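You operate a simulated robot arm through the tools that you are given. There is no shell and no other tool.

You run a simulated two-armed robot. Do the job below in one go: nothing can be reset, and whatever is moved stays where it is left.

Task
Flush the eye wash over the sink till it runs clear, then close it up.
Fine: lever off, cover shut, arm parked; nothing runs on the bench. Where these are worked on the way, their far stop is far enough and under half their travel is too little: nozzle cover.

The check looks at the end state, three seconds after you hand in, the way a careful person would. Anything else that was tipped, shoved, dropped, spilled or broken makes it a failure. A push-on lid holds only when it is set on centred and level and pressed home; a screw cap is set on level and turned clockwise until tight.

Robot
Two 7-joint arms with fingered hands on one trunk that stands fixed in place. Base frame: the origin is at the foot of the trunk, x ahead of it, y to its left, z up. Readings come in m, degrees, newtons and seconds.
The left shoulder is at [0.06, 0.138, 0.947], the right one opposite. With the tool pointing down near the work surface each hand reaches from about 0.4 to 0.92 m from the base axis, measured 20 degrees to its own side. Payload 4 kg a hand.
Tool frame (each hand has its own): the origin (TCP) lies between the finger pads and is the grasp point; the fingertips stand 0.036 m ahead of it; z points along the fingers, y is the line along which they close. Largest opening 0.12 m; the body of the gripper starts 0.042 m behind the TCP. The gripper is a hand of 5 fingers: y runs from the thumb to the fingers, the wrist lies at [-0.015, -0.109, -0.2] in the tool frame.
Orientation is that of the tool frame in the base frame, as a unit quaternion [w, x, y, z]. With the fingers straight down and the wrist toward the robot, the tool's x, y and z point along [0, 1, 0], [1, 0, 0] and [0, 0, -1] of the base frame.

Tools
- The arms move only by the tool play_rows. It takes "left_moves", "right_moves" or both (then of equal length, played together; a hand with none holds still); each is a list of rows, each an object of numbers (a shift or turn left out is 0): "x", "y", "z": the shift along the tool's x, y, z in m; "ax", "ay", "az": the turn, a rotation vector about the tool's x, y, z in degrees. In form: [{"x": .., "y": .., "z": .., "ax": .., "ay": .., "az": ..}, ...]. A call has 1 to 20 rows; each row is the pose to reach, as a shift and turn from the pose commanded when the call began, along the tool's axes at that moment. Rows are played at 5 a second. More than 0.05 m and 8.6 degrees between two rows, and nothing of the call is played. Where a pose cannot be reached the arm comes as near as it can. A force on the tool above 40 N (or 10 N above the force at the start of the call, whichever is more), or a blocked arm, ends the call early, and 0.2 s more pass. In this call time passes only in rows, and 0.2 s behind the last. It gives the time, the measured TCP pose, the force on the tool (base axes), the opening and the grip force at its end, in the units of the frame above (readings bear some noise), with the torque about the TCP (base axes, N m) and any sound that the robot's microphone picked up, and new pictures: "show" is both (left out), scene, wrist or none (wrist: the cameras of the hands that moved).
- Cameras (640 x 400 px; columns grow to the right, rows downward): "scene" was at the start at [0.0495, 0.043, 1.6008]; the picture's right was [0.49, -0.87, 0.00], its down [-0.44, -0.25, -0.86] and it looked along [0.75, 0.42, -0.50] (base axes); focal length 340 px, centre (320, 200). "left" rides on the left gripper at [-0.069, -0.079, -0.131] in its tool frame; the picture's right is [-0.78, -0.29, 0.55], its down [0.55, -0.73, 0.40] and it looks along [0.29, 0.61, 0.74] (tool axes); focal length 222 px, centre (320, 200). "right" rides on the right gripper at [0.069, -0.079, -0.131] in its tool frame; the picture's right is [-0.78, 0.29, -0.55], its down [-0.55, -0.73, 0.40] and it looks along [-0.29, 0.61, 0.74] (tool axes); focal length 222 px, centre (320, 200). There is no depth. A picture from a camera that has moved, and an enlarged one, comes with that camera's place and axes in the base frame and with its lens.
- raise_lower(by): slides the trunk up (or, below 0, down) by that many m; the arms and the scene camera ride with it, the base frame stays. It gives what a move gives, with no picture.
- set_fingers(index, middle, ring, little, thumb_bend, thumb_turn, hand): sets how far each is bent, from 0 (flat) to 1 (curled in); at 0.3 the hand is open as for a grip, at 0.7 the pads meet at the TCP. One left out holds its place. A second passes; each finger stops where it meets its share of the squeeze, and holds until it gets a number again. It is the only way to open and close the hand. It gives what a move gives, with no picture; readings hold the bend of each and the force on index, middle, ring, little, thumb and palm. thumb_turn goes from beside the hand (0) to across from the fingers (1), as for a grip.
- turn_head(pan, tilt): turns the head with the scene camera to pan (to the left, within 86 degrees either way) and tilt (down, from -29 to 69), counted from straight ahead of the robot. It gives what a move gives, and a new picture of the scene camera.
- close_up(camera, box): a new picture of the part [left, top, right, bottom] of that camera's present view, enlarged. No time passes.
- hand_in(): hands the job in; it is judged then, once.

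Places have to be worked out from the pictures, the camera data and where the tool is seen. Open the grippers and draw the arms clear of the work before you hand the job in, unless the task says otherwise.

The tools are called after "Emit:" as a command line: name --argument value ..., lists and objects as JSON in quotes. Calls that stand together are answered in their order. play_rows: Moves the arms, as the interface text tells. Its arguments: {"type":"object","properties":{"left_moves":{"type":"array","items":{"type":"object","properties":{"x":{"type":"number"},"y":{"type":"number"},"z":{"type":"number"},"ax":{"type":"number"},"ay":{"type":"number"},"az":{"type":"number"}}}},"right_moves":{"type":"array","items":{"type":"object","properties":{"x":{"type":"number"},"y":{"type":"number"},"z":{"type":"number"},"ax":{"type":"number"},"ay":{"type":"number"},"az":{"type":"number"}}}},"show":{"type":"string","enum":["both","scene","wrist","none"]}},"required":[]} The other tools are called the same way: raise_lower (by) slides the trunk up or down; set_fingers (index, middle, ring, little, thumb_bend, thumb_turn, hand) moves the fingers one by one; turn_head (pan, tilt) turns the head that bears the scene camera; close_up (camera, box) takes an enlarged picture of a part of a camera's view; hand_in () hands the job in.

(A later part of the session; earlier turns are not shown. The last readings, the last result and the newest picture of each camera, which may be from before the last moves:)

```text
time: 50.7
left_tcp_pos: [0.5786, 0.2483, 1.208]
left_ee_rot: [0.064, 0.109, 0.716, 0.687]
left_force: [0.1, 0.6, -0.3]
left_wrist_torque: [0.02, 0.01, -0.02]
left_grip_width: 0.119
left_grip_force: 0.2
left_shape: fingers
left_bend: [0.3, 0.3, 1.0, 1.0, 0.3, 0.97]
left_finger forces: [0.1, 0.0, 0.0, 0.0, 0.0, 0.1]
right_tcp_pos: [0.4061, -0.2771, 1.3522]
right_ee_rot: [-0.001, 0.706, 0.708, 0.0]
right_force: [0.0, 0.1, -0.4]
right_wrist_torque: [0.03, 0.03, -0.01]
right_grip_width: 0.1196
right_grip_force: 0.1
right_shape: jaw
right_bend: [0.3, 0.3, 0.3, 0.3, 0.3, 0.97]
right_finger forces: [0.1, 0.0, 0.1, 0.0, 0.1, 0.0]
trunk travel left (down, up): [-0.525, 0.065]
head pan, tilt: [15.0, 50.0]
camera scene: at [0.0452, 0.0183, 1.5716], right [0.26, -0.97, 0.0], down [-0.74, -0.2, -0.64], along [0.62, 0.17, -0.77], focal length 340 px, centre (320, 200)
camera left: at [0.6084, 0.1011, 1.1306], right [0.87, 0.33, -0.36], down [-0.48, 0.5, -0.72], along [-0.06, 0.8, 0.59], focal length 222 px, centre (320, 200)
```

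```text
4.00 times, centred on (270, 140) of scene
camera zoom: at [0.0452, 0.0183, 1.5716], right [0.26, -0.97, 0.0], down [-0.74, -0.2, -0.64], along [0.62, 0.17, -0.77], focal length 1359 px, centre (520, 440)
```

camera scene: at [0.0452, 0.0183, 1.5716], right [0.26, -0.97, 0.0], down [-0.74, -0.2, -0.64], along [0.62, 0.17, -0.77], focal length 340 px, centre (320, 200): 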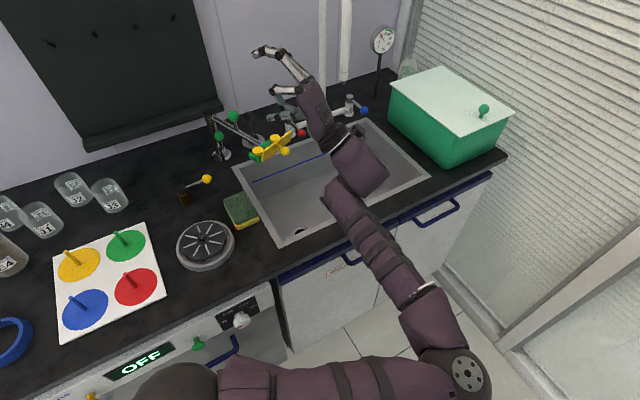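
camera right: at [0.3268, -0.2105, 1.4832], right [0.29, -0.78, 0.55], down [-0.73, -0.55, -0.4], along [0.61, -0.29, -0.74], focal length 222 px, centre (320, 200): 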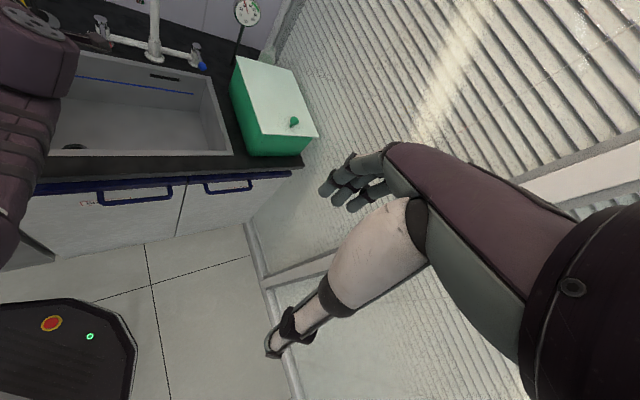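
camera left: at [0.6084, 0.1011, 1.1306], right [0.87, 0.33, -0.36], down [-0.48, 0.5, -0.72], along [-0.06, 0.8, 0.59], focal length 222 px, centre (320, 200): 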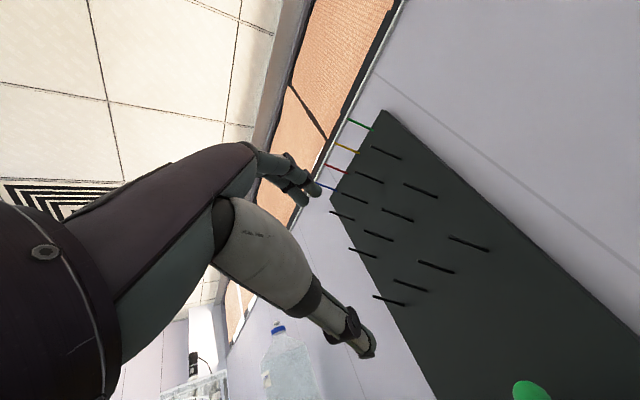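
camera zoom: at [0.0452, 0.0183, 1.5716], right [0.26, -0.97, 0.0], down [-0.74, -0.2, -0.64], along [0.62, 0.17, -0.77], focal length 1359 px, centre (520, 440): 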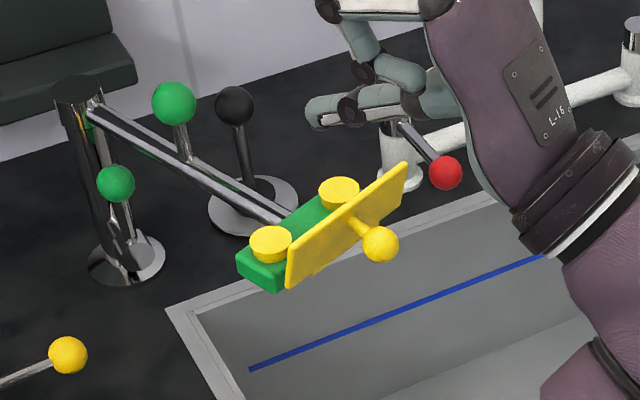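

The cover now stands fully open with both nozzles exposed and the hand is clear. Next is the lever: I'll look at it closely to judge which way it turns.

Emit:
close_up --camera "scene" --box '[200, 120, 264, 170]'

Emit:
close_up --camera "scene" --box '[240, 130, 304, 170]'

```text
8.00 times, centred on (232, 145) of scene
camera zoom: at [0.0452, 0.0183, 1.5716], right [0.26, -0.97, 0.0], down [-0.74, -0.2, -0.64], along [0.62, 0.17, -0.77], focal length 2718 px, centre (1024, 640)
```

zoom: 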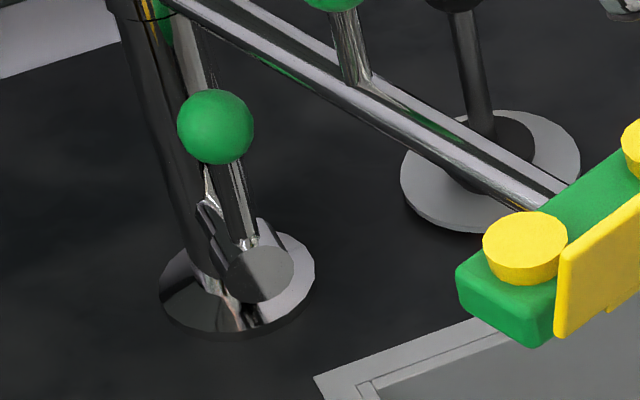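

```text
10.00 times, centred on (272, 150) of scene
camera zoom: at [0.0452, 0.0183, 1.5716], right [0.26, -0.97, 0.0], down [-0.74, -0.2, -0.64], along [0.62, 0.17, -0.77], focal length 3398 px, centre (800, 700)
```

zoom: 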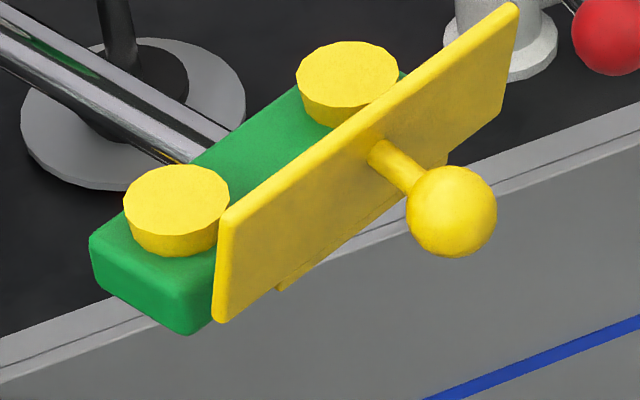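

Nothing marks the lever's direction, so I'll test it gently with a single fingertip from the left side. First I'll curl the middle finger and thumb, leaving only the index out, and turn the hand back to point down above the open bench to the left.

Emit:
set_fingers --hand "left" --middle 1.0 --thumb_bend 1.0

Emit:
play_rows --left_moves '[{"x": 0.0032, "y": 0.0041, "z": 0.0086, "ax": 8}, {"x": 0.0064, "y": 0.0081, "z": 0.0172, "ax": 16}, {"x": 0.0096, "y": 0.0122, "z": 0.0258, "ax": 24}, {"x": 0.0128, "y": 0.0163, "z": 0.0344, "ax": 32}, {"x": 0.016, "y": 0.0203, "z": 0.043, "ax": 40}, {"x": 0.0191, "y": 0.0244, "z": 0.0516, "ax": 48}, {"x": 0.0223, "y": 0.0284, "z": 0.0602, "ax": 56}, {"x": 0.0255, "y": 0.0325, "z": 0.0688, "ax": 64}, {"x": 0.0287, "y": 0.0366, "z": 0.0774, "ax": 72}, {"x": 0.0319, "y": 0.0406, "z": 0.086, "ax": 80}, {"x": 0.0351, "y": 0.0447, "z": 0.0946, "ax": 87}]' --show "both"

```text
time: 51.7
left_tcp_pos: [0.5797, 0.25, 1.2075]
left_ee_rot: [0.066, 0.11, 0.716, 0.686]
left_force: [-0.2, 0.5, -0.3]
left_wrist_torque: [0.02, 0.05, 0.0]
left_grip_width: 0.0353
left_grip_force: 0.0
left_shape: fingers
left_bend: [0.3, 1.0, 1.0, 1.0, 1.0, 0.97]
left_finger forces: [0.0, 0.1, 0.0, 0.0, 0.0, 0.0]
right_tcp_pos: [0.4065, -0.2783, 1.3526]
right_ee_rot: [0.0, 0.706, 0.708, 0.0]
right_force: [-0.4, -0.1, 0.1]
right_wrist_torque: [-0.02, 0.03, 0.0]
right_grip_width: 0.1197
right_grip_force: 0.0
right_shape: jaw
right_bend: [0.3, 0.3, 0.3, 0.3, 0.3, 0.97]
right_finger forces: [0.0, 0.0, 0.0, 0.0, 0.1, 0.0]
trunk travel left (down, up): [-0.525, 0.065]
head pan, tilt: [15.0, 50.0]
```

```text
time: 54.1
left_tcp_pos: [0.5705, 0.3529, 1.2483]
left_ee_rot: [-0.027, 0.124, 0.992, 0.003]
left_force: [0.9, 0.5, -0.4]
left_wrist_torque: [-0.01, 0.0, 0.0]
left_grip_width: 0.0351
left_grip_force: 0.1
left_shape: fingers
left_bend: [0.3, 1.0, 1.0, 1.0, 1.0, 0.97]
left_finger forces: [0.0, 0.0, 0.0, 0.0, 0.1, 0.0]
right_tcp_pos: [0.4057, -0.2779, 1.3517]
right_ee_rot: [0.0, 0.707, 0.707, 0.0]
right_force: [-0.3, 0.0, 0.1]
right_wrist_torque: [0.01, 0.0, -0.01]
right_grip_width: 0.1196
right_grip_force: 0.0
right_shape: jaw
right_bend: [0.3, 0.3, 0.3, 0.3, 0.3, 0.97]
right_finger forces: [0.0, 0.0, 0.0, 0.0, 0.0, 0.1]
trunk travel left (down, up): [-0.525, 0.065]
head pan, tilt: [15.0, 50.0]
camera scene: at [0.0454, 0.0194, 1.5716], right [0.26, -0.97, 0.0], down [-0.74, -0.2, -0.64], along [0.62, 0.17, -0.77], focal length 340 px, centre (320, 200)
camera left: at [0.6252, 0.2566, 1.3741], right [0.66, -0.47, -0.59], down [-0.73, -0.57, -0.37], along [-0.17, 0.67, -0.72], focal length 222 px, centre (320, 200)
```

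scene: 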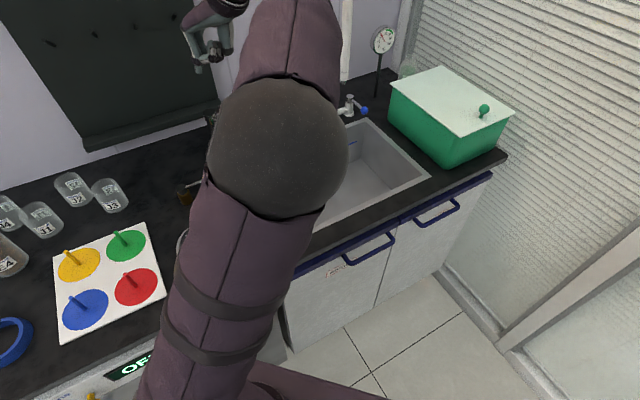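
left: 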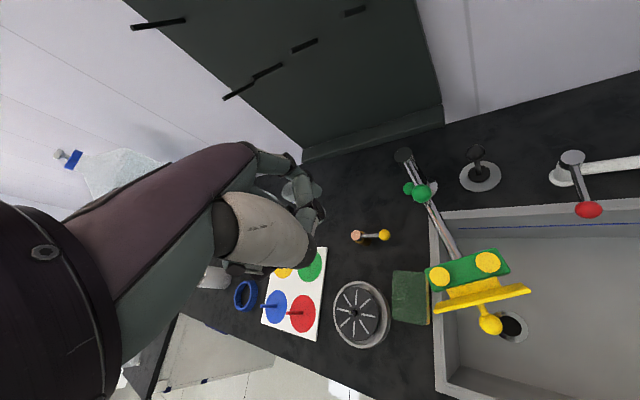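

The hand points down again and the open cover is undisturbed. I'll turn the yaw back to straight ahead and hover left of the lever.

Emit:
play_rows --left_moves '[{"x": 0.0017, "y": 0.0161, "z": 0.0098, "az": 7.6}, {"x": 0.0033, "y": 0.0322, "z": 0.0196, "az": 15.1}, {"x": 0.005, "y": 0.0483, "z": 0.0294, "az": 22.7}, {"x": 0.0067, "y": 0.0644, "z": 0.0392, "az": 30.3}, {"x": 0.0084, "y": 0.0805, "z": 0.049, "az": 37.9}, {"x": 0.01, "y": 0.0965, "z": 0.0588, "az": 45.4}, {"x": 0.0117, "y": 0.1126, "z": 0.0686, "az": 53}, {"x": 0.0134, "y": 0.1287, "z": 0.0784, "az": 60.6}, {"x": 0.015, "y": 0.1448, "z": 0.0882, "az": 68.1}, {"x": 0.0167, "y": 0.1609, "z": 0.098, "az": 75.7}]' --show "both"

Emit:
close_up --camera "left" --box '[240, 120, 480, 320]'

```text
time: 56.3
left_tcp_pos: [0.5892, 0.5141, 1.1511]
left_ee_rot: [-0.024, 0.707, 0.707, -0.013]
left_force: [0.8, 0.2, 0.2]
left_wrist_torque: [-0.02, -0.01, 0.04]
left_grip_width: 0.0352
left_grip_force: 0.2
left_shape: fingers
left_bend: [0.3, 1.0, 1.0, 1.0, 1.0, 0.97]
left_finger forces: [0.0, 0.0, 0.0, 0.1, 0.0, 0.0]
right_tcp_pos: [0.406, -0.2777, 1.3524]
right_ee_rot: [-0.001, 0.706, 0.708, -0.001]
right_force: [-0.1, -0.6, 0.5]
right_wrist_torque: [-0.04, -0.03, 0.03]
right_grip_width: 0.1197
right_grip_force: 0.1
right_shape: jaw
right_bend: [0.3, 0.3, 0.3, 0.3, 0.3, 0.97]
right_finger forces: [0.0, 0.0, 0.1, 0.1, 0.0, 0.0]
trunk travel left (down, up): [-0.525, 0.065]
head pan, tilt: [15.0, 50.0]
camera scene: at [0.0457, 0.0194, 1.5717], right [0.26, -0.97, 0.0], down [-0.74, -0.2, -0.64], along [0.62, 0.17, -0.77], focal length 340 px, centre (320, 200)
camera left: at [0.5164, 0.4425, 1.2842], right [-0.32, -0.78, -0.54], down [-0.76, 0.56, -0.35], along [0.57, 0.3, -0.76], focal length 222 px, centre (320, 200)
```

scene: 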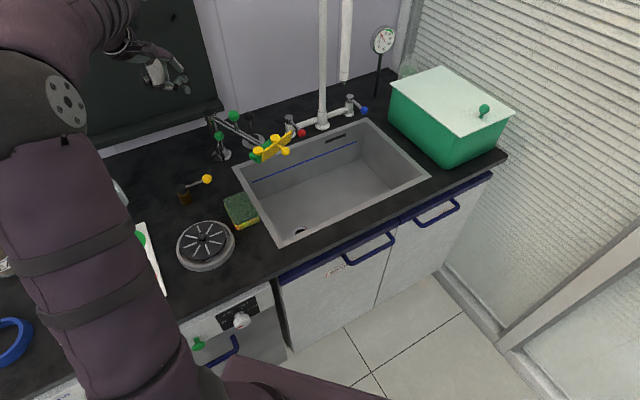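
left: 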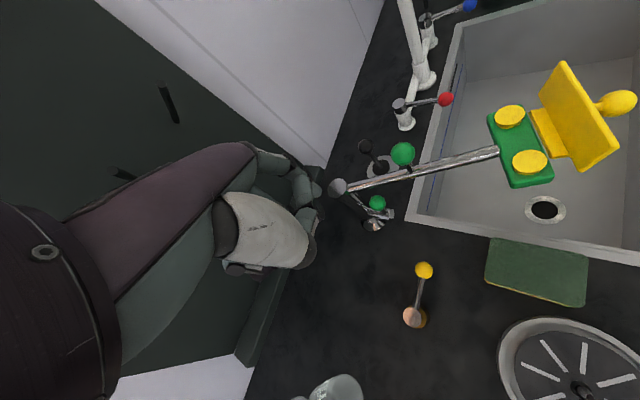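

```text
2.00 times, centred on (360, 220) of left
camera zoom: at [0.5164, 0.4425, 1.2842], right [-0.32, -0.78, -0.54], down [-0.76, 0.56, -0.35], along [0.57, 0.3, -0.76], focal length 444 px, centre (240, 160)
```

zoom: 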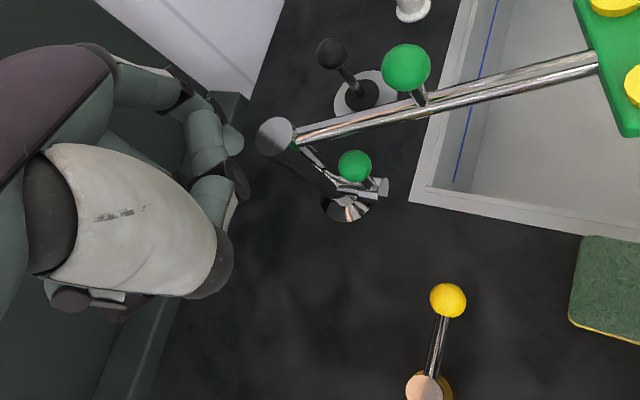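

The wrist camera gives a good view: the lever ball is at about (0.686, 0.481), just left of the arm tube. I'll lower the index so its tip comes beside the ball's left, first partway to check.

Emit:
play_rows --left_moves '[{"y": 0.005, "z": 0.04}, {"y": 0.006, "z": 0.08}, {"y": 0.007, "z": 0.12}]' --show "both"

Emit:
close_up --camera "left" --box '[240, 120, 480, 320]'

Emit:
turn_head --pan 34 --tilt 38

```text
time: 57.1
left_tcp_pos: [0.5909, 0.5146, 1.0289]
left_ee_rot: [-0.024, 0.706, 0.708, -0.014]
left_force: [0.5, 0.2, 0.2]
left_wrist_torque: [0.0, 0.05, -0.01]
left_grip_width: 0.0352
left_grip_force: 0.0
left_shape: fingers
left_bend: [0.3, 1.0, 1.0, 1.0, 1.0, 0.97]
left_finger forces: [0.1, 0.1, 0.0, 0.0, 0.1, 0.0]
right_tcp_pos: [0.4068, -0.2773, 1.3521]
right_ee_rot: [-0.001, 0.706, 0.708, 0.0]
right_force: [0.1, -0.4, 0.3]
right_wrist_torque: [-0.04, 0.02, -0.02]
right_grip_width: 0.1198
right_grip_force: 0.1
right_shape: jaw
right_bend: [0.3, 0.3, 0.3, 0.3, 0.3, 0.97]
right_finger forces: [0.1, 0.0, 0.0, 0.0, 0.1, 0.1]
trunk travel left (down, up): [-0.525, 0.065]
head pan, tilt: [15.0, 50.0]
camera scene: at [0.046, 0.0193, 1.5717], right [0.26, -0.97, 0.0], down [-0.74, -0.2, -0.64], along [0.62, 0.17, -0.77], focal length 340 px, centre (320, 200)
camera left: at [0.5184, 0.4421, 1.1631], right [-0.32, -0.78, -0.54], down [-0.76, 0.55, -0.35], along [0.57, 0.3, -0.76], focal length 222 px, centre (320, 200)
```

scene: 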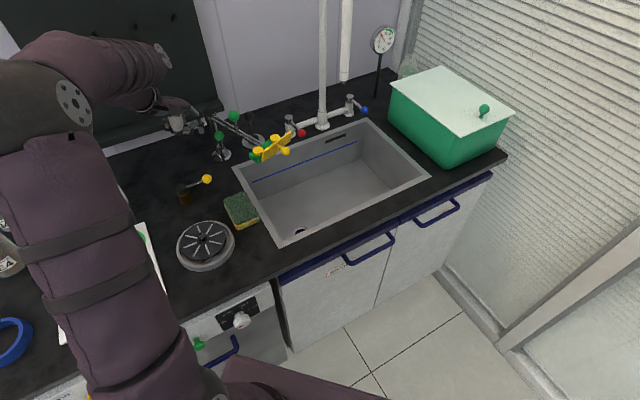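
left: 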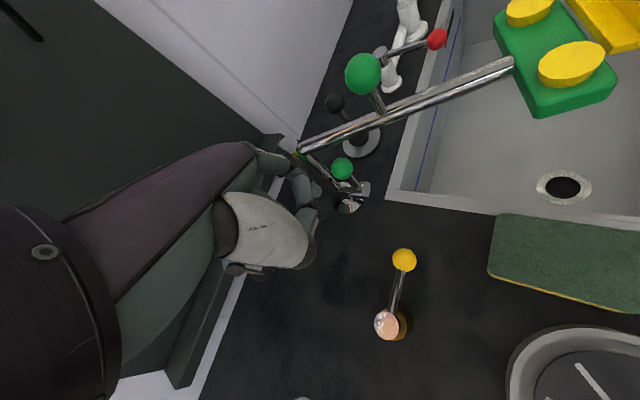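

```text
2.00 times, centred on (360, 220) of left
camera zoom: at [0.5184, 0.4421, 1.1631], right [-0.32, -0.78, -0.54], down [-0.76, 0.55, -0.35], along [0.57, 0.3, -0.76], focal length 444 px, centre (240, 160)
```

zoom: 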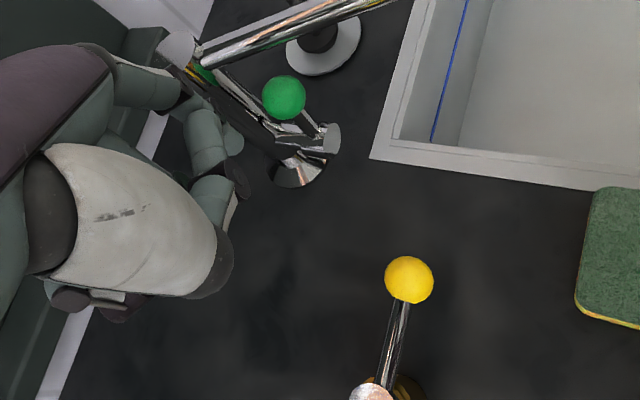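

```text
time: 57.9
left_tcp_pos: [0.5901, 0.5139, 1.0304]
left_ee_rot: [-0.025, 0.706, 0.708, -0.013]
left_force: [-0.1, 0.6, -0.2]
left_wrist_torque: [-0.01, 0.0, 0.02]
left_grip_width: 0.0352
left_grip_force: 0.0
left_shape: fingers
left_bend: [0.3, 1.0, 1.0, 1.0, 1.0, 0.97]
left_finger forces: [0.0, 0.0, 0.0, 0.0, 0.1, 0.0]
right_tcp_pos: [0.4065, -0.2778, 1.3518]
right_ee_rot: [0.0, 0.706, 0.708, 0.0]
right_force: [0.0, -0.4, 0.2]
right_wrist_torque: [0.02, -0.04, 0.0]
right_grip_width: 0.1197
right_grip_force: 0.0
right_shape: jaw
right_bend: [0.3, 0.3, 0.3, 0.3, 0.3, 0.97]
right_finger forces: [0.1, 0.0, 0.1, 0.0, 0.0, 0.1]
trunk travel left (down, up): [-0.525, 0.065]
head pan, tilt: [34.0, 38.0]
camera scene: at [0.0426, 0.0468, 1.5888], right [0.56, -0.83, 0.0], down [-0.51, -0.34, -0.79], along [0.65, 0.44, -0.62], focal length 340 px, centre (320, 200)
```

scene: 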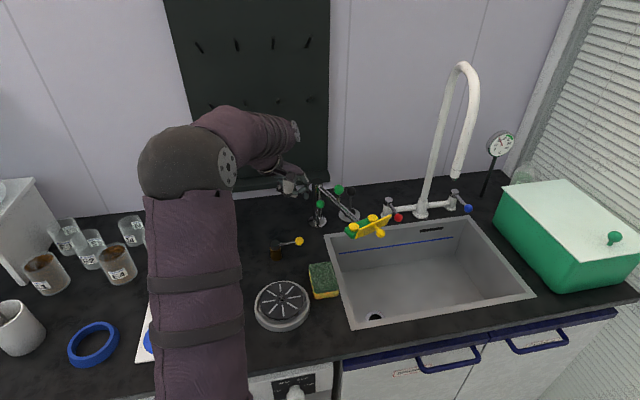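

Emit:
close_up --camera "scene" --box '[260, 150, 360, 230]'

```text
5.00 times, centred on (310, 190) of scene
camera zoom: at [0.0426, 0.0468, 1.5888], right [0.56, -0.83, 0.0], down [-0.51, -0.34, -0.79], along [0.65, 0.44, -0.62], focal length 1699 px, centre (370, 250)
```

zoom: 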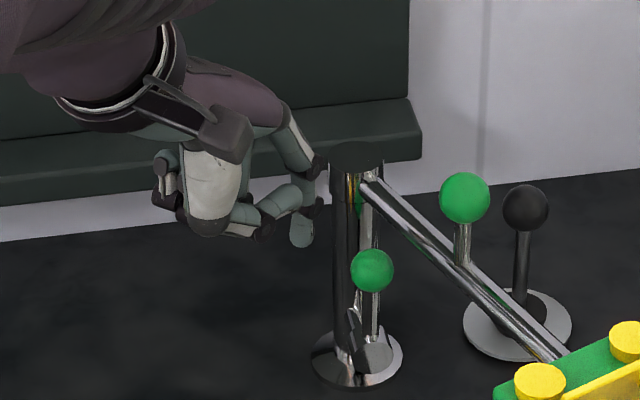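

The index tip matches the predicted place (0.655, 0.506, 0.995). I'll lower another 5 cm so the finger is level with the ball, 2 cm to its left.

Emit:
play_rows --left_moves '[{"y": 0.001, "z": 0.025}, {"y": 0.003, "z": 0.05}, {"x": -0.006, "y": 0.009, "z": 0.05}]' --show "wrist"

Emit:
close_up --camera "scene" --box '[260, 150, 360, 230]'

Emit:
close_up --camera "left" --box '[240, 100, 400, 240]'

```text
time: 58.7
left_tcp_pos: [0.5955, 0.5102, 0.9791]
left_ee_rot: [-0.025, 0.706, 0.707, -0.012]
left_force: [-0.4, 0.0, -0.6]
left_wrist_torque: [-0.02, 0.03, -0.01]
left_grip_width: 0.0353
left_grip_force: 0.1
left_shape: fingers
left_bend: [0.3, 1.0, 1.0, 1.0, 1.0, 0.97]
left_finger forces: [0.1, 0.1, 0.0, 0.0, 0.0, 0.1]
right_tcp_pos: [0.4049, -0.2793, 1.352]
right_ee_rot: [0.0, 0.707, 0.707, 0.0]
right_force: [0.5, 0.2, -0.1]
right_wrist_torque: [0.0, 0.03, 0.0]
right_grip_width: 0.1197
right_grip_force: 0.1
right_shape: jaw
right_bend: [0.3, 0.3, 0.3, 0.3, 0.3, 0.97]
right_finger forces: [0.0, 0.0, 0.1, 0.0, 0.0, 0.0]
trunk travel left (down, up): [-0.525, 0.065]
head pan, tilt: [34.0, 38.0]
camera left: at [0.5227, 0.4367, 1.1131], right [-0.32, -0.78, -0.54], down [-0.76, 0.55, -0.35], along [0.57, 0.3, -0.76], focal length 222 px, centre (320, 200)
```

left: 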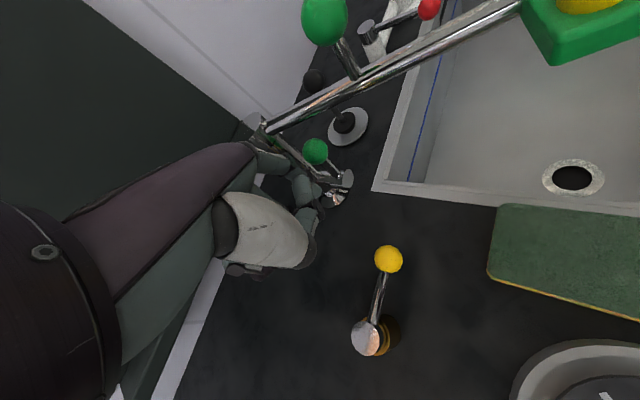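

```text
5.00 times, centred on (310, 190) of scene
camera zoom: at [0.0426, 0.0465, 1.5888], right [0.56, -0.83, 0.0], down [-0.51, -0.34, -0.79], along [0.65, 0.44, -0.62], focal length 1699 px, centre (370, 250)
```

zoom: 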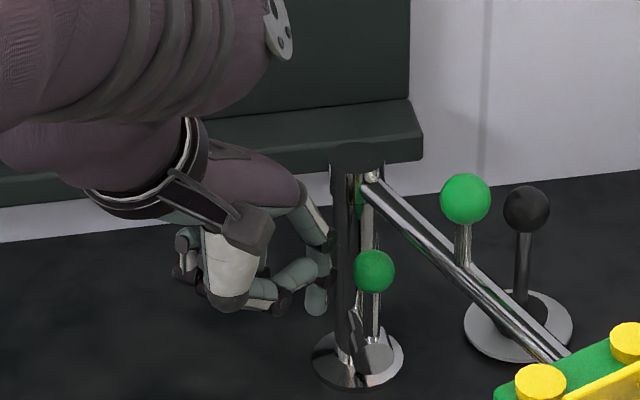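

```text
2.86 times, centred on (320, 170) of left
camera zoom: at [0.5227, 0.4367, 1.1131], right [-0.32, -0.78, -0.54], down [-0.76, 0.55, -0.35], along [0.57, 0.3, -0.76], focal length 635 px, centre (320, 286)
```

zoom: 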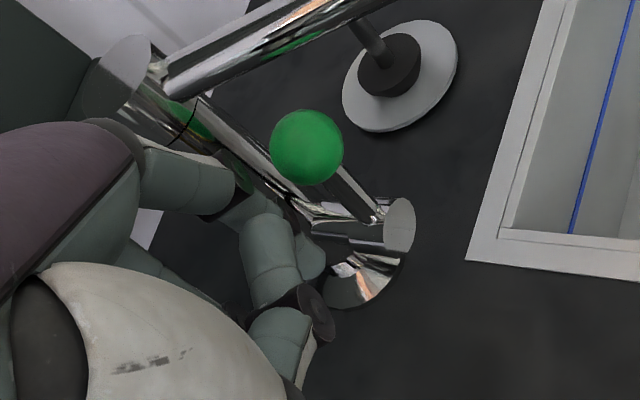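

The finger is beside the ball with about 1.3 cm to go. I'll push gently to the right along the bench by 2.2 cm and read the force.

Emit:
play_rows --left_moves '[{"x": -0.004, "y": 0.004}, {"x": -0.008, "y": 0.008}, {"x": -0.012, "y": 0.012}, {"x": -0.0155, "y": 0.0155}]' --show "wrist"

Emit:
close_up --camera "scene" --box '[260, 150, 360, 230]'

Emit:
close_up --camera "left" --box '[240, 100, 400, 240]'

```text
time: 59.7
left_tcp_pos: [0.6112, 0.4953, 0.9797]
left_ee_rot: [-0.025, 0.706, 0.707, -0.014]
left_force: [-0.1, -0.4, 0.1]
left_wrist_torque: [0.0, 0.01, 0.02]
left_grip_width: 0.0354
left_grip_force: 0.7
left_shape: fingers
left_bend: [0.3, 1.0, 1.0, 1.0, 1.0, 0.97]
left_finger forces: [0.2, 0.1, 0.1, 0.0, 0.0, 0.0]
right_tcp_pos: [0.407, -0.2778, 1.3528]
right_ee_rot: [0.0, 0.706, 0.708, 0.001]
right_force: [-0.4, 1.3, 0.3]
right_wrist_torque: [-0.03, -0.02, -0.02]
right_grip_width: 0.1197
right_grip_force: 0.1
right_shape: jaw
right_bend: [0.3, 0.3, 0.3, 0.3, 0.3, 0.97]
right_finger forces: [0.0, 0.0, 0.0, 0.1, 0.1, 0.0]
trunk travel left (down, up): [-0.525, 0.065]
head pan, tilt: [34.0, 38.0]
camera left: at [0.5388, 0.4227, 1.1129], right [-0.32, -0.78, -0.54], down [-0.76, 0.55, -0.35], along [0.57, 0.3, -0.76], focal length 222 px, centre (320, 200)
```

left: 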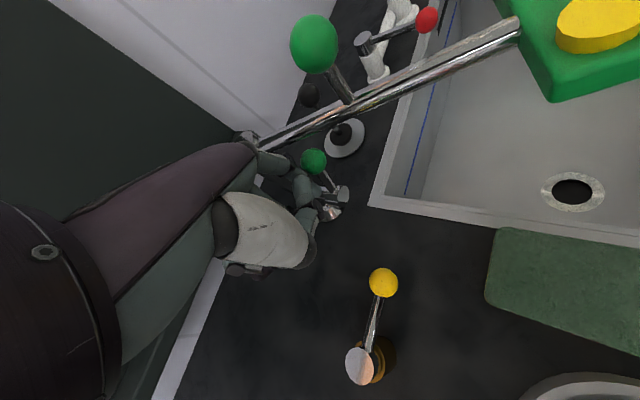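

```text
5.00 times, centred on (310, 190) of scene
camera zoom: at [0.0425, 0.0468, 1.5888], right [0.56, -0.83, 0.0], down [-0.51, -0.34, -0.79], along [0.65, 0.44, -0.62], focal length 1699 px, centre (370, 250)
```

zoom: 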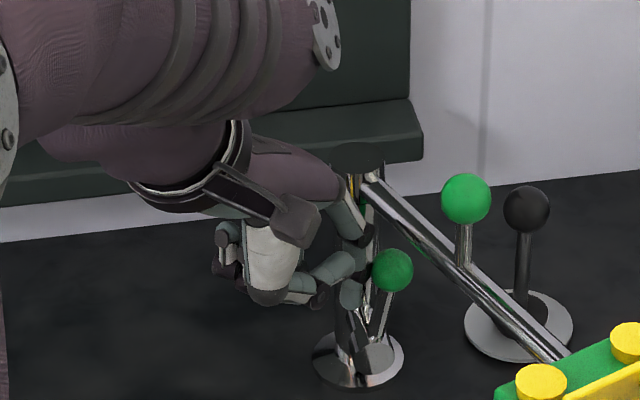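

```text
2.86 times, centred on (320, 170) of left
camera zoom: at [0.5388, 0.4227, 1.1129], right [-0.32, -0.78, -0.54], down [-0.76, 0.55, -0.35], along [0.57, 0.3, -0.76], focal length 635 px, centre (320, 286)
```

zoom: 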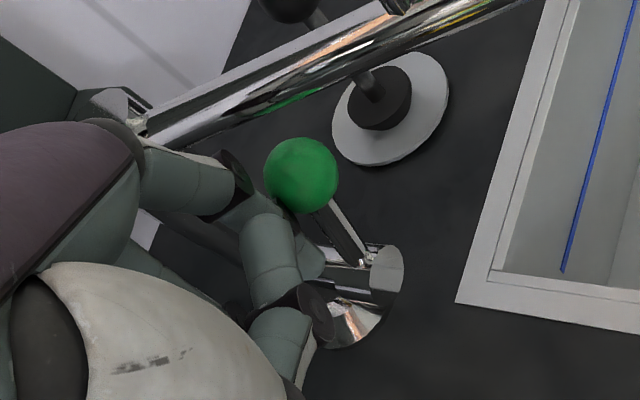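

The lever swung to the right with almost no force, so right is "on". The straight-down finger would soon meet the arm tube, though, so I'll back off and come at the ball from the upper left with the finger tilted.

Emit:
play_rows --left_moves '[{"x": 0.012, "y": -0.012, "z": -0.02}, {"x": 0.018, "y": -0.022, "z": -0.05}, {"x": 0.016, "y": -0.026, "z": -0.06, "az": -7.5}, {"x": 0.014, "y": -0.03, "z": -0.07, "az": -15}, {"x": 0.012, "y": -0.033, "z": -0.08, "az": -22.5}, {"x": 0.01, "y": -0.036, "z": -0.08, "az": -30}, {"x": 0.009, "y": -0.038, "z": -0.08, "az": -37.5}, {"x": 0.0085, "y": -0.0395, "z": -0.08, "az": -45}]' --show "both"

Emit:
close_up --camera "scene" --box '[280, 160, 400, 250]'

```text
time: 61.5
left_tcp_pos: [0.5768, 0.5015, 1.0618]
left_ee_rot: [-0.028, 0.381, 0.924, -0.003]
left_force: [0.1, 0.8, 0.4]
left_wrist_torque: [0.02, -0.01, 0.02]
left_grip_width: 0.0352
left_grip_force: 0.0
left_shape: fingers
left_bend: [0.3, 1.0, 1.0, 1.0, 1.0, 0.97]
left_finger forces: [0.0, 0.1, 0.0, 0.1, 0.1, 0.1]
right_tcp_pos: [0.4059, -0.278, 1.3525]
right_ee_rot: [-0.001, 0.706, 0.708, 0.0]
right_force: [0.3, 0.0, -0.3]
right_wrist_torque: [0.0, -0.01, 0.05]
right_grip_width: 0.1197
right_grip_force: 0.0
right_shape: jaw
right_bend: [0.3, 0.3, 0.3, 0.3, 0.3, 0.97]
right_finger forces: [0.0, 0.1, 0.0, 0.0, 0.0, 0.2]
trunk travel left (down, up): [-0.525, 0.065]
head pan, tilt: [34.0, 38.0]
camera scene: at [0.0429, 0.0462, 1.5889], right [0.56, -0.83, 0.0], down [-0.51, -0.34, -0.79], along [0.65, 0.44, -0.62], focal length 340 px, centre (320, 200)
camera left: at [0.5761, 0.3933, 1.191], right [0.32, -0.75, -0.58], down [-0.93, -0.13, -0.35], along [0.19, 0.65, -0.74], focal length 222 px, centre (320, 200)
```

scene: 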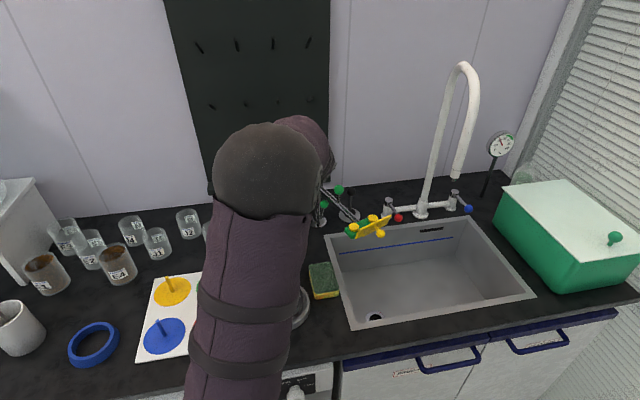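
left: 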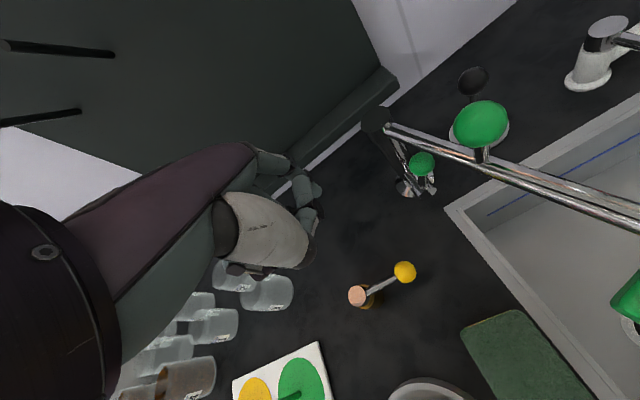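

```text
4.44 times, centred on (340, 205) of scene
camera zoom: at [0.0429, 0.0462, 1.5889], right [0.56, -0.83, 0.0], down [-0.51, -0.34, -0.79], along [0.65, 0.44, -0.62], focal length 1510 px, centre (231, 178)
```

zoom: 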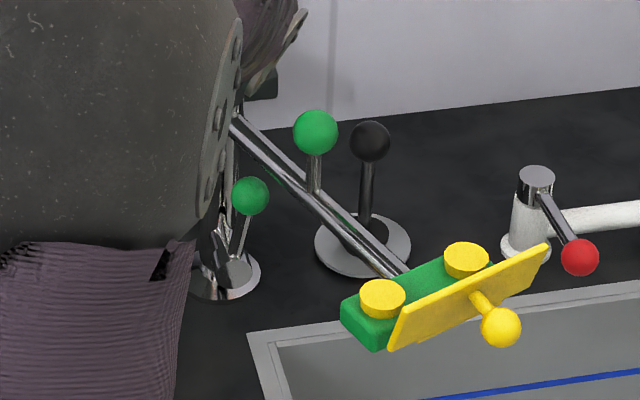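

The lever stays where I left it (about 15°) and no water is running yet. I'll tilt the hand about 55° so the index points to the right and downward.

Emit:
play_rows --left_moves '[{"ay": -8}, {"ay": -16}, {"ay": -24}, {"ay": -32}, {"ay": -40}, {"ay": -48}, {"ay": -55}]' --show "both"

Emit:
close_up --camera "left" --box '[240, 80, 480, 280]'

Emit:
close_up --camera "scene" --box '[260, 150, 380, 240]'

```text
time: 63.1
left_tcp_pos: [0.5752, 0.501, 1.0621]
left_ee_rot: [0.402, 0.338, 0.832, -0.178]
left_force: [0.5, 0.1, 0.8]
left_wrist_torque: [0.02, 0.01, -0.01]
left_grip_width: 0.0354
left_grip_force: 0.2
left_shape: fingers
left_bend: [0.3, 1.0, 1.0, 1.0, 1.0, 0.97]
left_finger forces: [0.0, 0.0, 0.1, 0.0, 0.0, 0.0]
right_tcp_pos: [0.4074, -0.2768, 1.3526]
right_ee_rot: [0.0, 0.707, 0.707, 0.0]
right_force: [-0.1, 0.9, 0.5]
right_wrist_torque: [0.0, 0.02, 0.02]
right_grip_width: 0.1195
right_grip_force: 0.0
right_shape: jaw
right_bend: [0.3, 0.3, 0.3, 0.3, 0.3, 0.97]
right_finger forces: [0.1, 0.0, 0.1, 0.0, 0.0, 0.0]
trunk travel left (down, up): [-0.525, 0.065]
head pan, tilt: [34.0, 38.0]
camera scene: at [0.0424, 0.0473, 1.5889], right [0.56, -0.83, 0.0], down [-0.51, -0.34, -0.79], along [0.65, 0.44, -0.62], focal length 340 px, centre (320, 200)
camera left: at [0.4783, 0.4904, 1.1989], right [0.45, -0.85, 0.29], down [-0.55, -0.52, -0.66], along [0.71, 0.13, -0.69], focal length 222 px, centre (320, 200)
```

scene: 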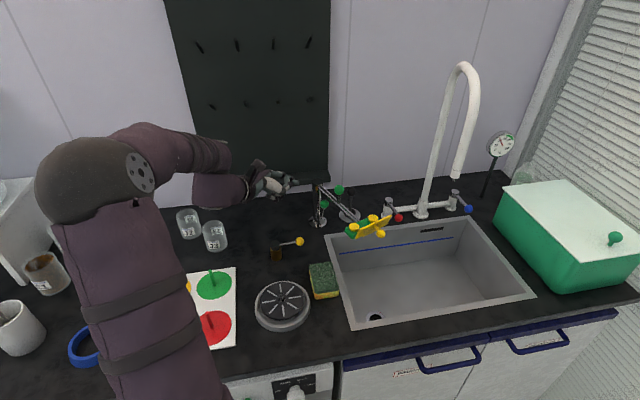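
left: 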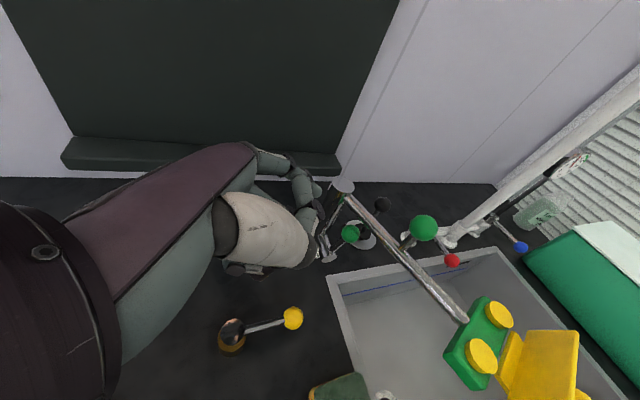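

```text
2.00 times, centred on (360, 180) of left
camera zoom: at [0.4783, 0.4904, 1.1989], right [0.45, -0.85, 0.29], down [-0.55, -0.52, -0.66], along [0.71, 0.13, -0.69], focal length 444 px, centre (240, 240)
```

zoom: 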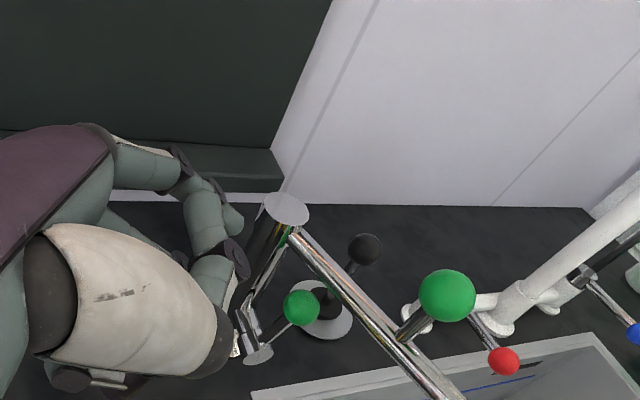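

```text
4.44 times, centred on (320, 195) of scene
camera zoom: at [0.0424, 0.0473, 1.5889], right [0.56, -0.83, 0.0], down [-0.51, -0.34, -0.79], along [0.65, 0.44, -0.62], focal length 1510 px, centre (320, 222)
```

zoom: 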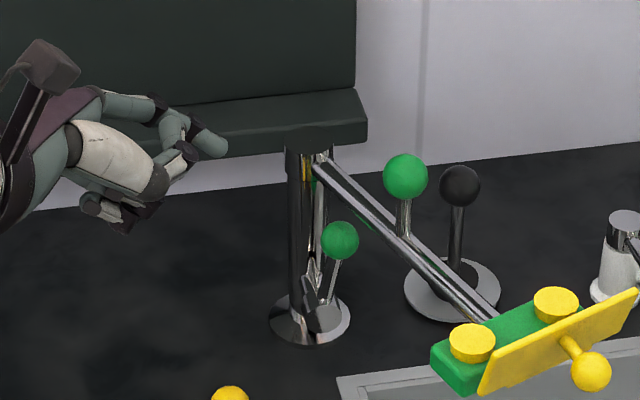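

The index now points to the lower right, and the ball measures near (0.692, 0.469, 0.967). I'll bring the fingertip to about 2 cm short of the ball's left side.

Emit:
play_rows --left_moves '[{"x": 0.0091, "y": -0.0012, "z": 0.0227}, {"x": 0.0183, "y": -0.0023, "z": 0.0455}, {"x": 0.0274, "y": -0.0035, "z": 0.0682}]' --show "wrist"

Emit:
close_up --camera "left" --box '[260, 120, 420, 260]'

Emit:
close_up --camera "scene" --box '[270, 160, 370, 240]'

```text
time: 63.9
left_tcp_pos: [0.5993, 0.4727, 0.998]
left_ee_rot: [0.402, 0.337, 0.833, -0.178]
left_force: [-0.1, 0.5, -0.4]
left_wrist_torque: [-0.02, 0.01, -0.04]
left_grip_width: 0.0351
left_grip_force: 0.1
left_shape: fingers
left_bend: [0.3, 1.0, 1.0, 1.0, 1.0, 0.97]
left_finger forces: [0.0, 0.1, 0.1, 0.1, 0.0, 0.0]
right_tcp_pos: [0.4061, -0.2787, 1.3526]
right_ee_rot: [0.0, 0.706, 0.708, 0.0]
right_force: [-0.5, 0.7, 0.2]
right_wrist_torque: [0.01, 0.03, -0.01]
right_grip_width: 0.1199
right_grip_force: 0.0
right_shape: jaw
right_bend: [0.3, 0.3, 0.3, 0.3, 0.3, 0.97]
right_finger forces: [0.0, 0.1, 0.1, 0.0, 0.0, 0.0]
trunk travel left (down, up): [-0.525, 0.065]
head pan, tilt: [34.0, 38.0]
camera left: at [0.5013, 0.4607, 1.135], right [0.45, -0.85, 0.29], down [-0.55, -0.52, -0.66], along [0.71, 0.14, -0.69], focal length 222 px, centre (320, 200)
```

left: 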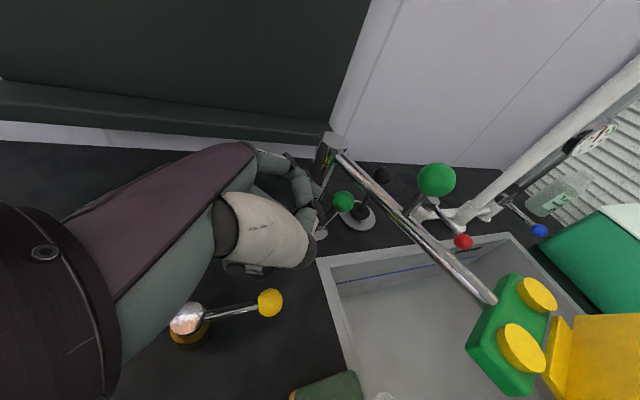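

```text
2.86 times, centred on (340, 190) of left
camera zoom: at [0.5013, 0.4607, 1.135], right [0.45, -0.85, 0.29], down [-0.55, -0.52, -0.66], along [0.71, 0.14, -0.69], focal length 635 px, centre (263, 229)
```

zoom: 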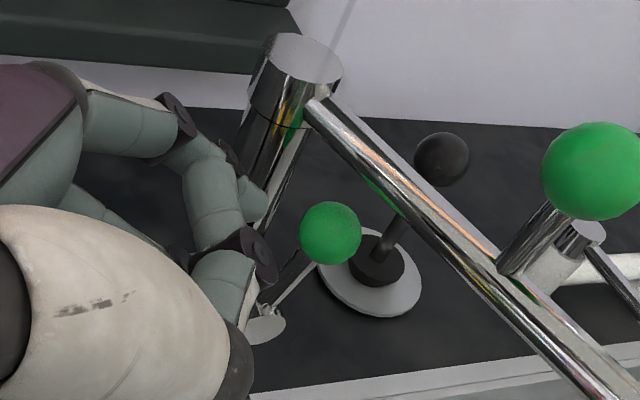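

```text
5.00 times, centred on (320, 200) of scene
camera zoom: at [0.0429, 0.0472, 1.5888], right [0.56, -0.83, 0.0], down [-0.51, -0.34, -0.79], along [0.65, 0.44, -0.62], focal length 1699 px, centre (320, 200)
```

zoom: 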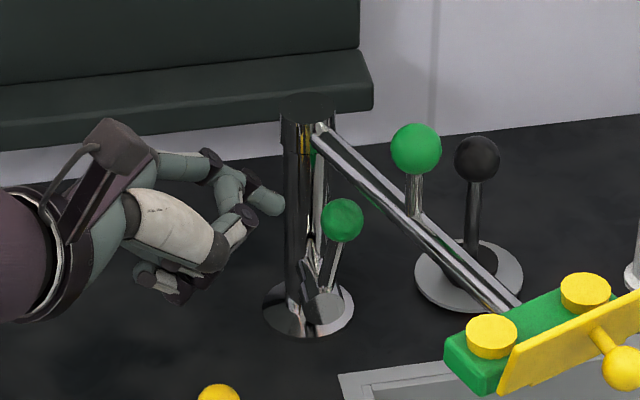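

The tip is exactly where predicted, about 2 cm left of the ball. I'll push right and slightly down to bring the lever to roughly 30°.

Emit:
play_rows --left_moves '[{"x": -0.002, "y": 0.0001, "z": 0.0124}, {"x": -0.004, "y": 0.0003, "z": 0.0248}, {"x": -0.0089, "y": 0.0003, "z": 0.0358}, {"x": -0.0116, "y": 0.0004, "z": 0.0478}]' --show "wrist"

Emit:
close_up --camera "left" --box '[260, 120, 420, 260]'

Emit:
close_up --camera "scene" --box '[270, 160, 410, 260]'

```text
time: 64.9
left_tcp_pos: [0.6296, 0.4411, 0.9788]
left_ee_rot: [0.402, 0.337, 0.832, -0.178]
left_force: [-0.7, 0.5, 1.2]
left_wrist_torque: [0.03, 0.02, -0.02]
left_grip_width: 0.0354
left_grip_force: 0.2
left_shape: fingers
left_bend: [0.3, 1.0, 1.0, 1.0, 1.0, 0.97]
left_finger forces: [0.0, 0.0, 0.1, 0.0, 0.0, 0.0]
right_tcp_pos: [0.4064, -0.278, 1.3532]
right_ee_rot: [0.001, 0.707, 0.707, 0.0]
right_force: [-0.1, -0.5, -0.2]
right_wrist_torque: [0.02, 0.0, 0.0]
right_grip_width: 0.1198
right_grip_force: 0.0
right_shape: jaw
right_bend: [0.3, 0.3, 0.3, 0.3, 0.3, 0.97]
right_finger forces: [0.0, 0.0, 0.0, 0.0, 0.0, 0.0]
trunk travel left (down, up): [-0.525, 0.065]
head pan, tilt: [34.0, 38.0]
camera left: at [0.5331, 0.4295, 1.1146], right [0.45, -0.85, 0.29], down [-0.55, -0.52, -0.66], along [0.71, 0.14, -0.69], focal length 222 px, centre (320, 200)
```

left: 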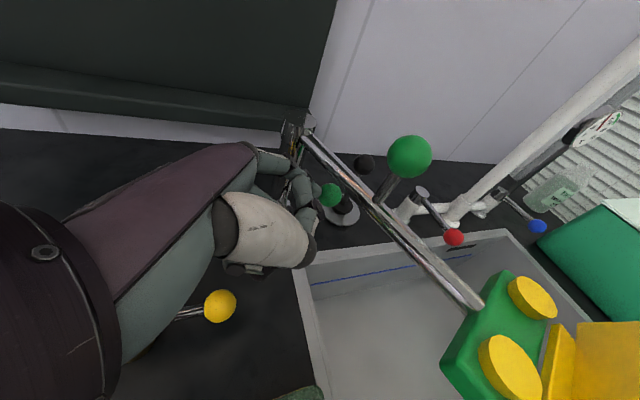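

```text
2.86 times, centred on (340, 190) of left
camera zoom: at [0.5331, 0.4295, 1.1146], right [0.45, -0.85, 0.29], down [-0.55, -0.52, -0.66], along [0.71, 0.14, -0.69], focal length 635 px, centre (263, 229)
```

zoom: 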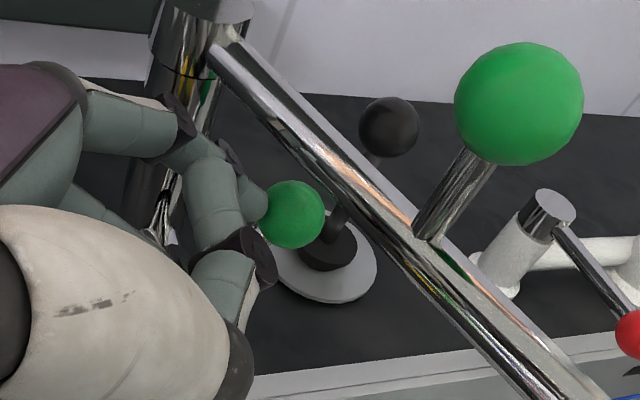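

```text
4.00 times, centred on (340, 210) of scene
camera zoom: at [0.0427, 0.0469, 1.5888], right [0.56, -0.83, 0.0], down [-0.51, -0.34, -0.79], along [0.65, 0.44, -0.62], focal length 1359 px, centre (240, 160)
```

zoom: 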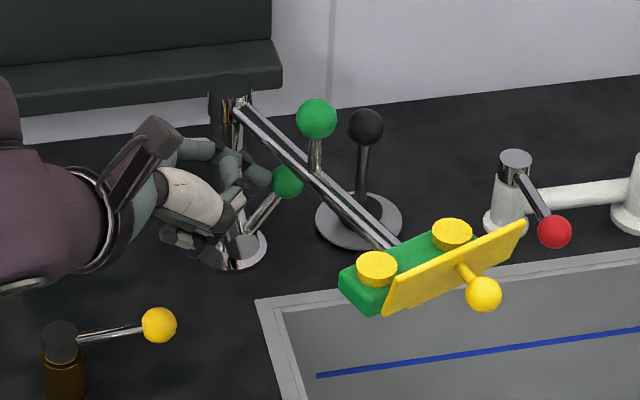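

The lever is at roughly 35–40° with no water yet. I'll keep pushing along its arc to about 60°.

Emit:
play_rows --left_moves '[{"x": -0.0003, "y": 0.0002, "z": 0.0121}, {"x": 0.0012, "y": 0.0004, "z": 0.0242}, {"x": 0.003, "y": 0.0005, "z": 0.03}, {"x": 0.0048, "y": 0.0006, "z": 0.0359}]' --show "wrist"

Emit:
close_up --camera "left" --box '[260, 120, 420, 260]'

Emit:
close_up --camera "scene" --box '[270, 160, 410, 260]'

```text
time: 65.9
left_tcp_pos: [0.6476, 0.421, 0.951]
left_ee_rot: [0.402, 0.338, 0.832, -0.179]
left_force: [-0.1, 0.3, 0.2]
left_wrist_torque: [-0.04, -0.02, 0.03]
left_grip_width: 0.0352
left_grip_force: 0.0
left_shape: fingers
left_bend: [0.3, 1.0, 1.0, 1.0, 1.0, 0.97]
left_finger forces: [0.0, 0.0, 0.0, 0.0, 0.1, 0.0]
right_tcp_pos: [0.4059, -0.2791, 1.3519]
right_ee_rot: [0.0, 0.707, 0.707, 0.0]
right_force: [0.5, 0.2, 0.0]
right_wrist_torque: [-0.01, 0.0, 0.02]
right_grip_width: 0.12
right_grip_force: 0.1
right_shape: jaw
right_bend: [0.3, 0.3, 0.3, 0.3, 0.3, 0.97]
right_finger forces: [0.0, 0.0, 0.0, 0.1, 0.0, 0.1]
trunk travel left (down, up): [-0.525, 0.065]
head pan, tilt: [34.0, 38.0]
camera left: at [0.5506, 0.4109, 1.0876], right [0.45, -0.85, 0.29], down [-0.55, -0.52, -0.66], along [0.71, 0.14, -0.69], focal length 222 px, centre (320, 200)
```

left: 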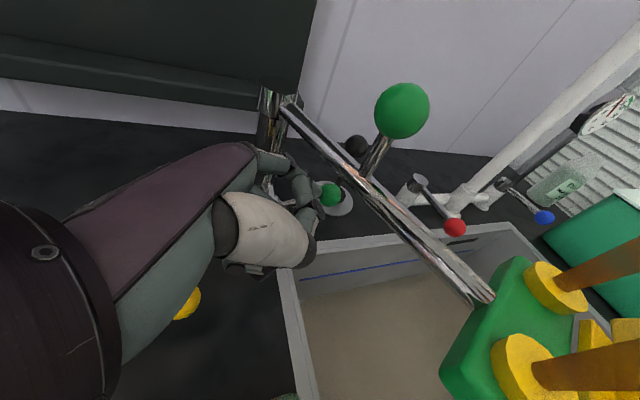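

```text
2.86 times, centred on (340, 190) of left
camera zoom: at [0.5506, 0.4109, 1.0876], right [0.45, -0.85, 0.29], down [-0.55, -0.52, -0.66], along [0.71, 0.14, -0.69], focal length 635 px, centre (263, 229)
```

zoom: 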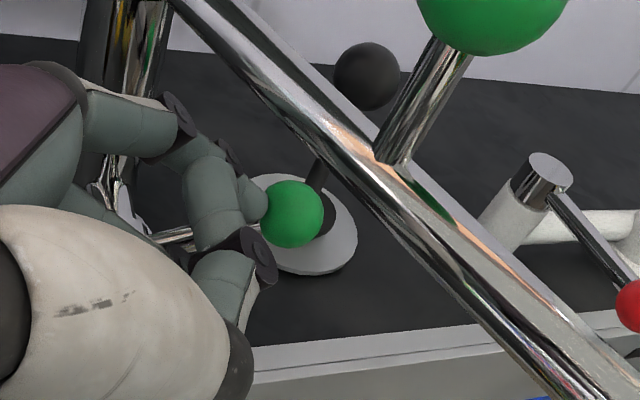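

```text
4.00 times, centred on (340, 210) of scene
camera zoom: at [0.0426, 0.0469, 1.5888], right [0.56, -0.83, 0.0], down [-0.51, -0.34, -0.79], along [0.65, 0.44, -0.62], focal length 1359 px, centre (240, 160)
```

zoom: 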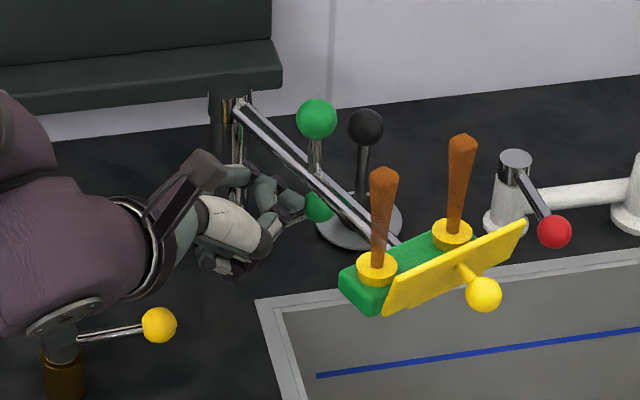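

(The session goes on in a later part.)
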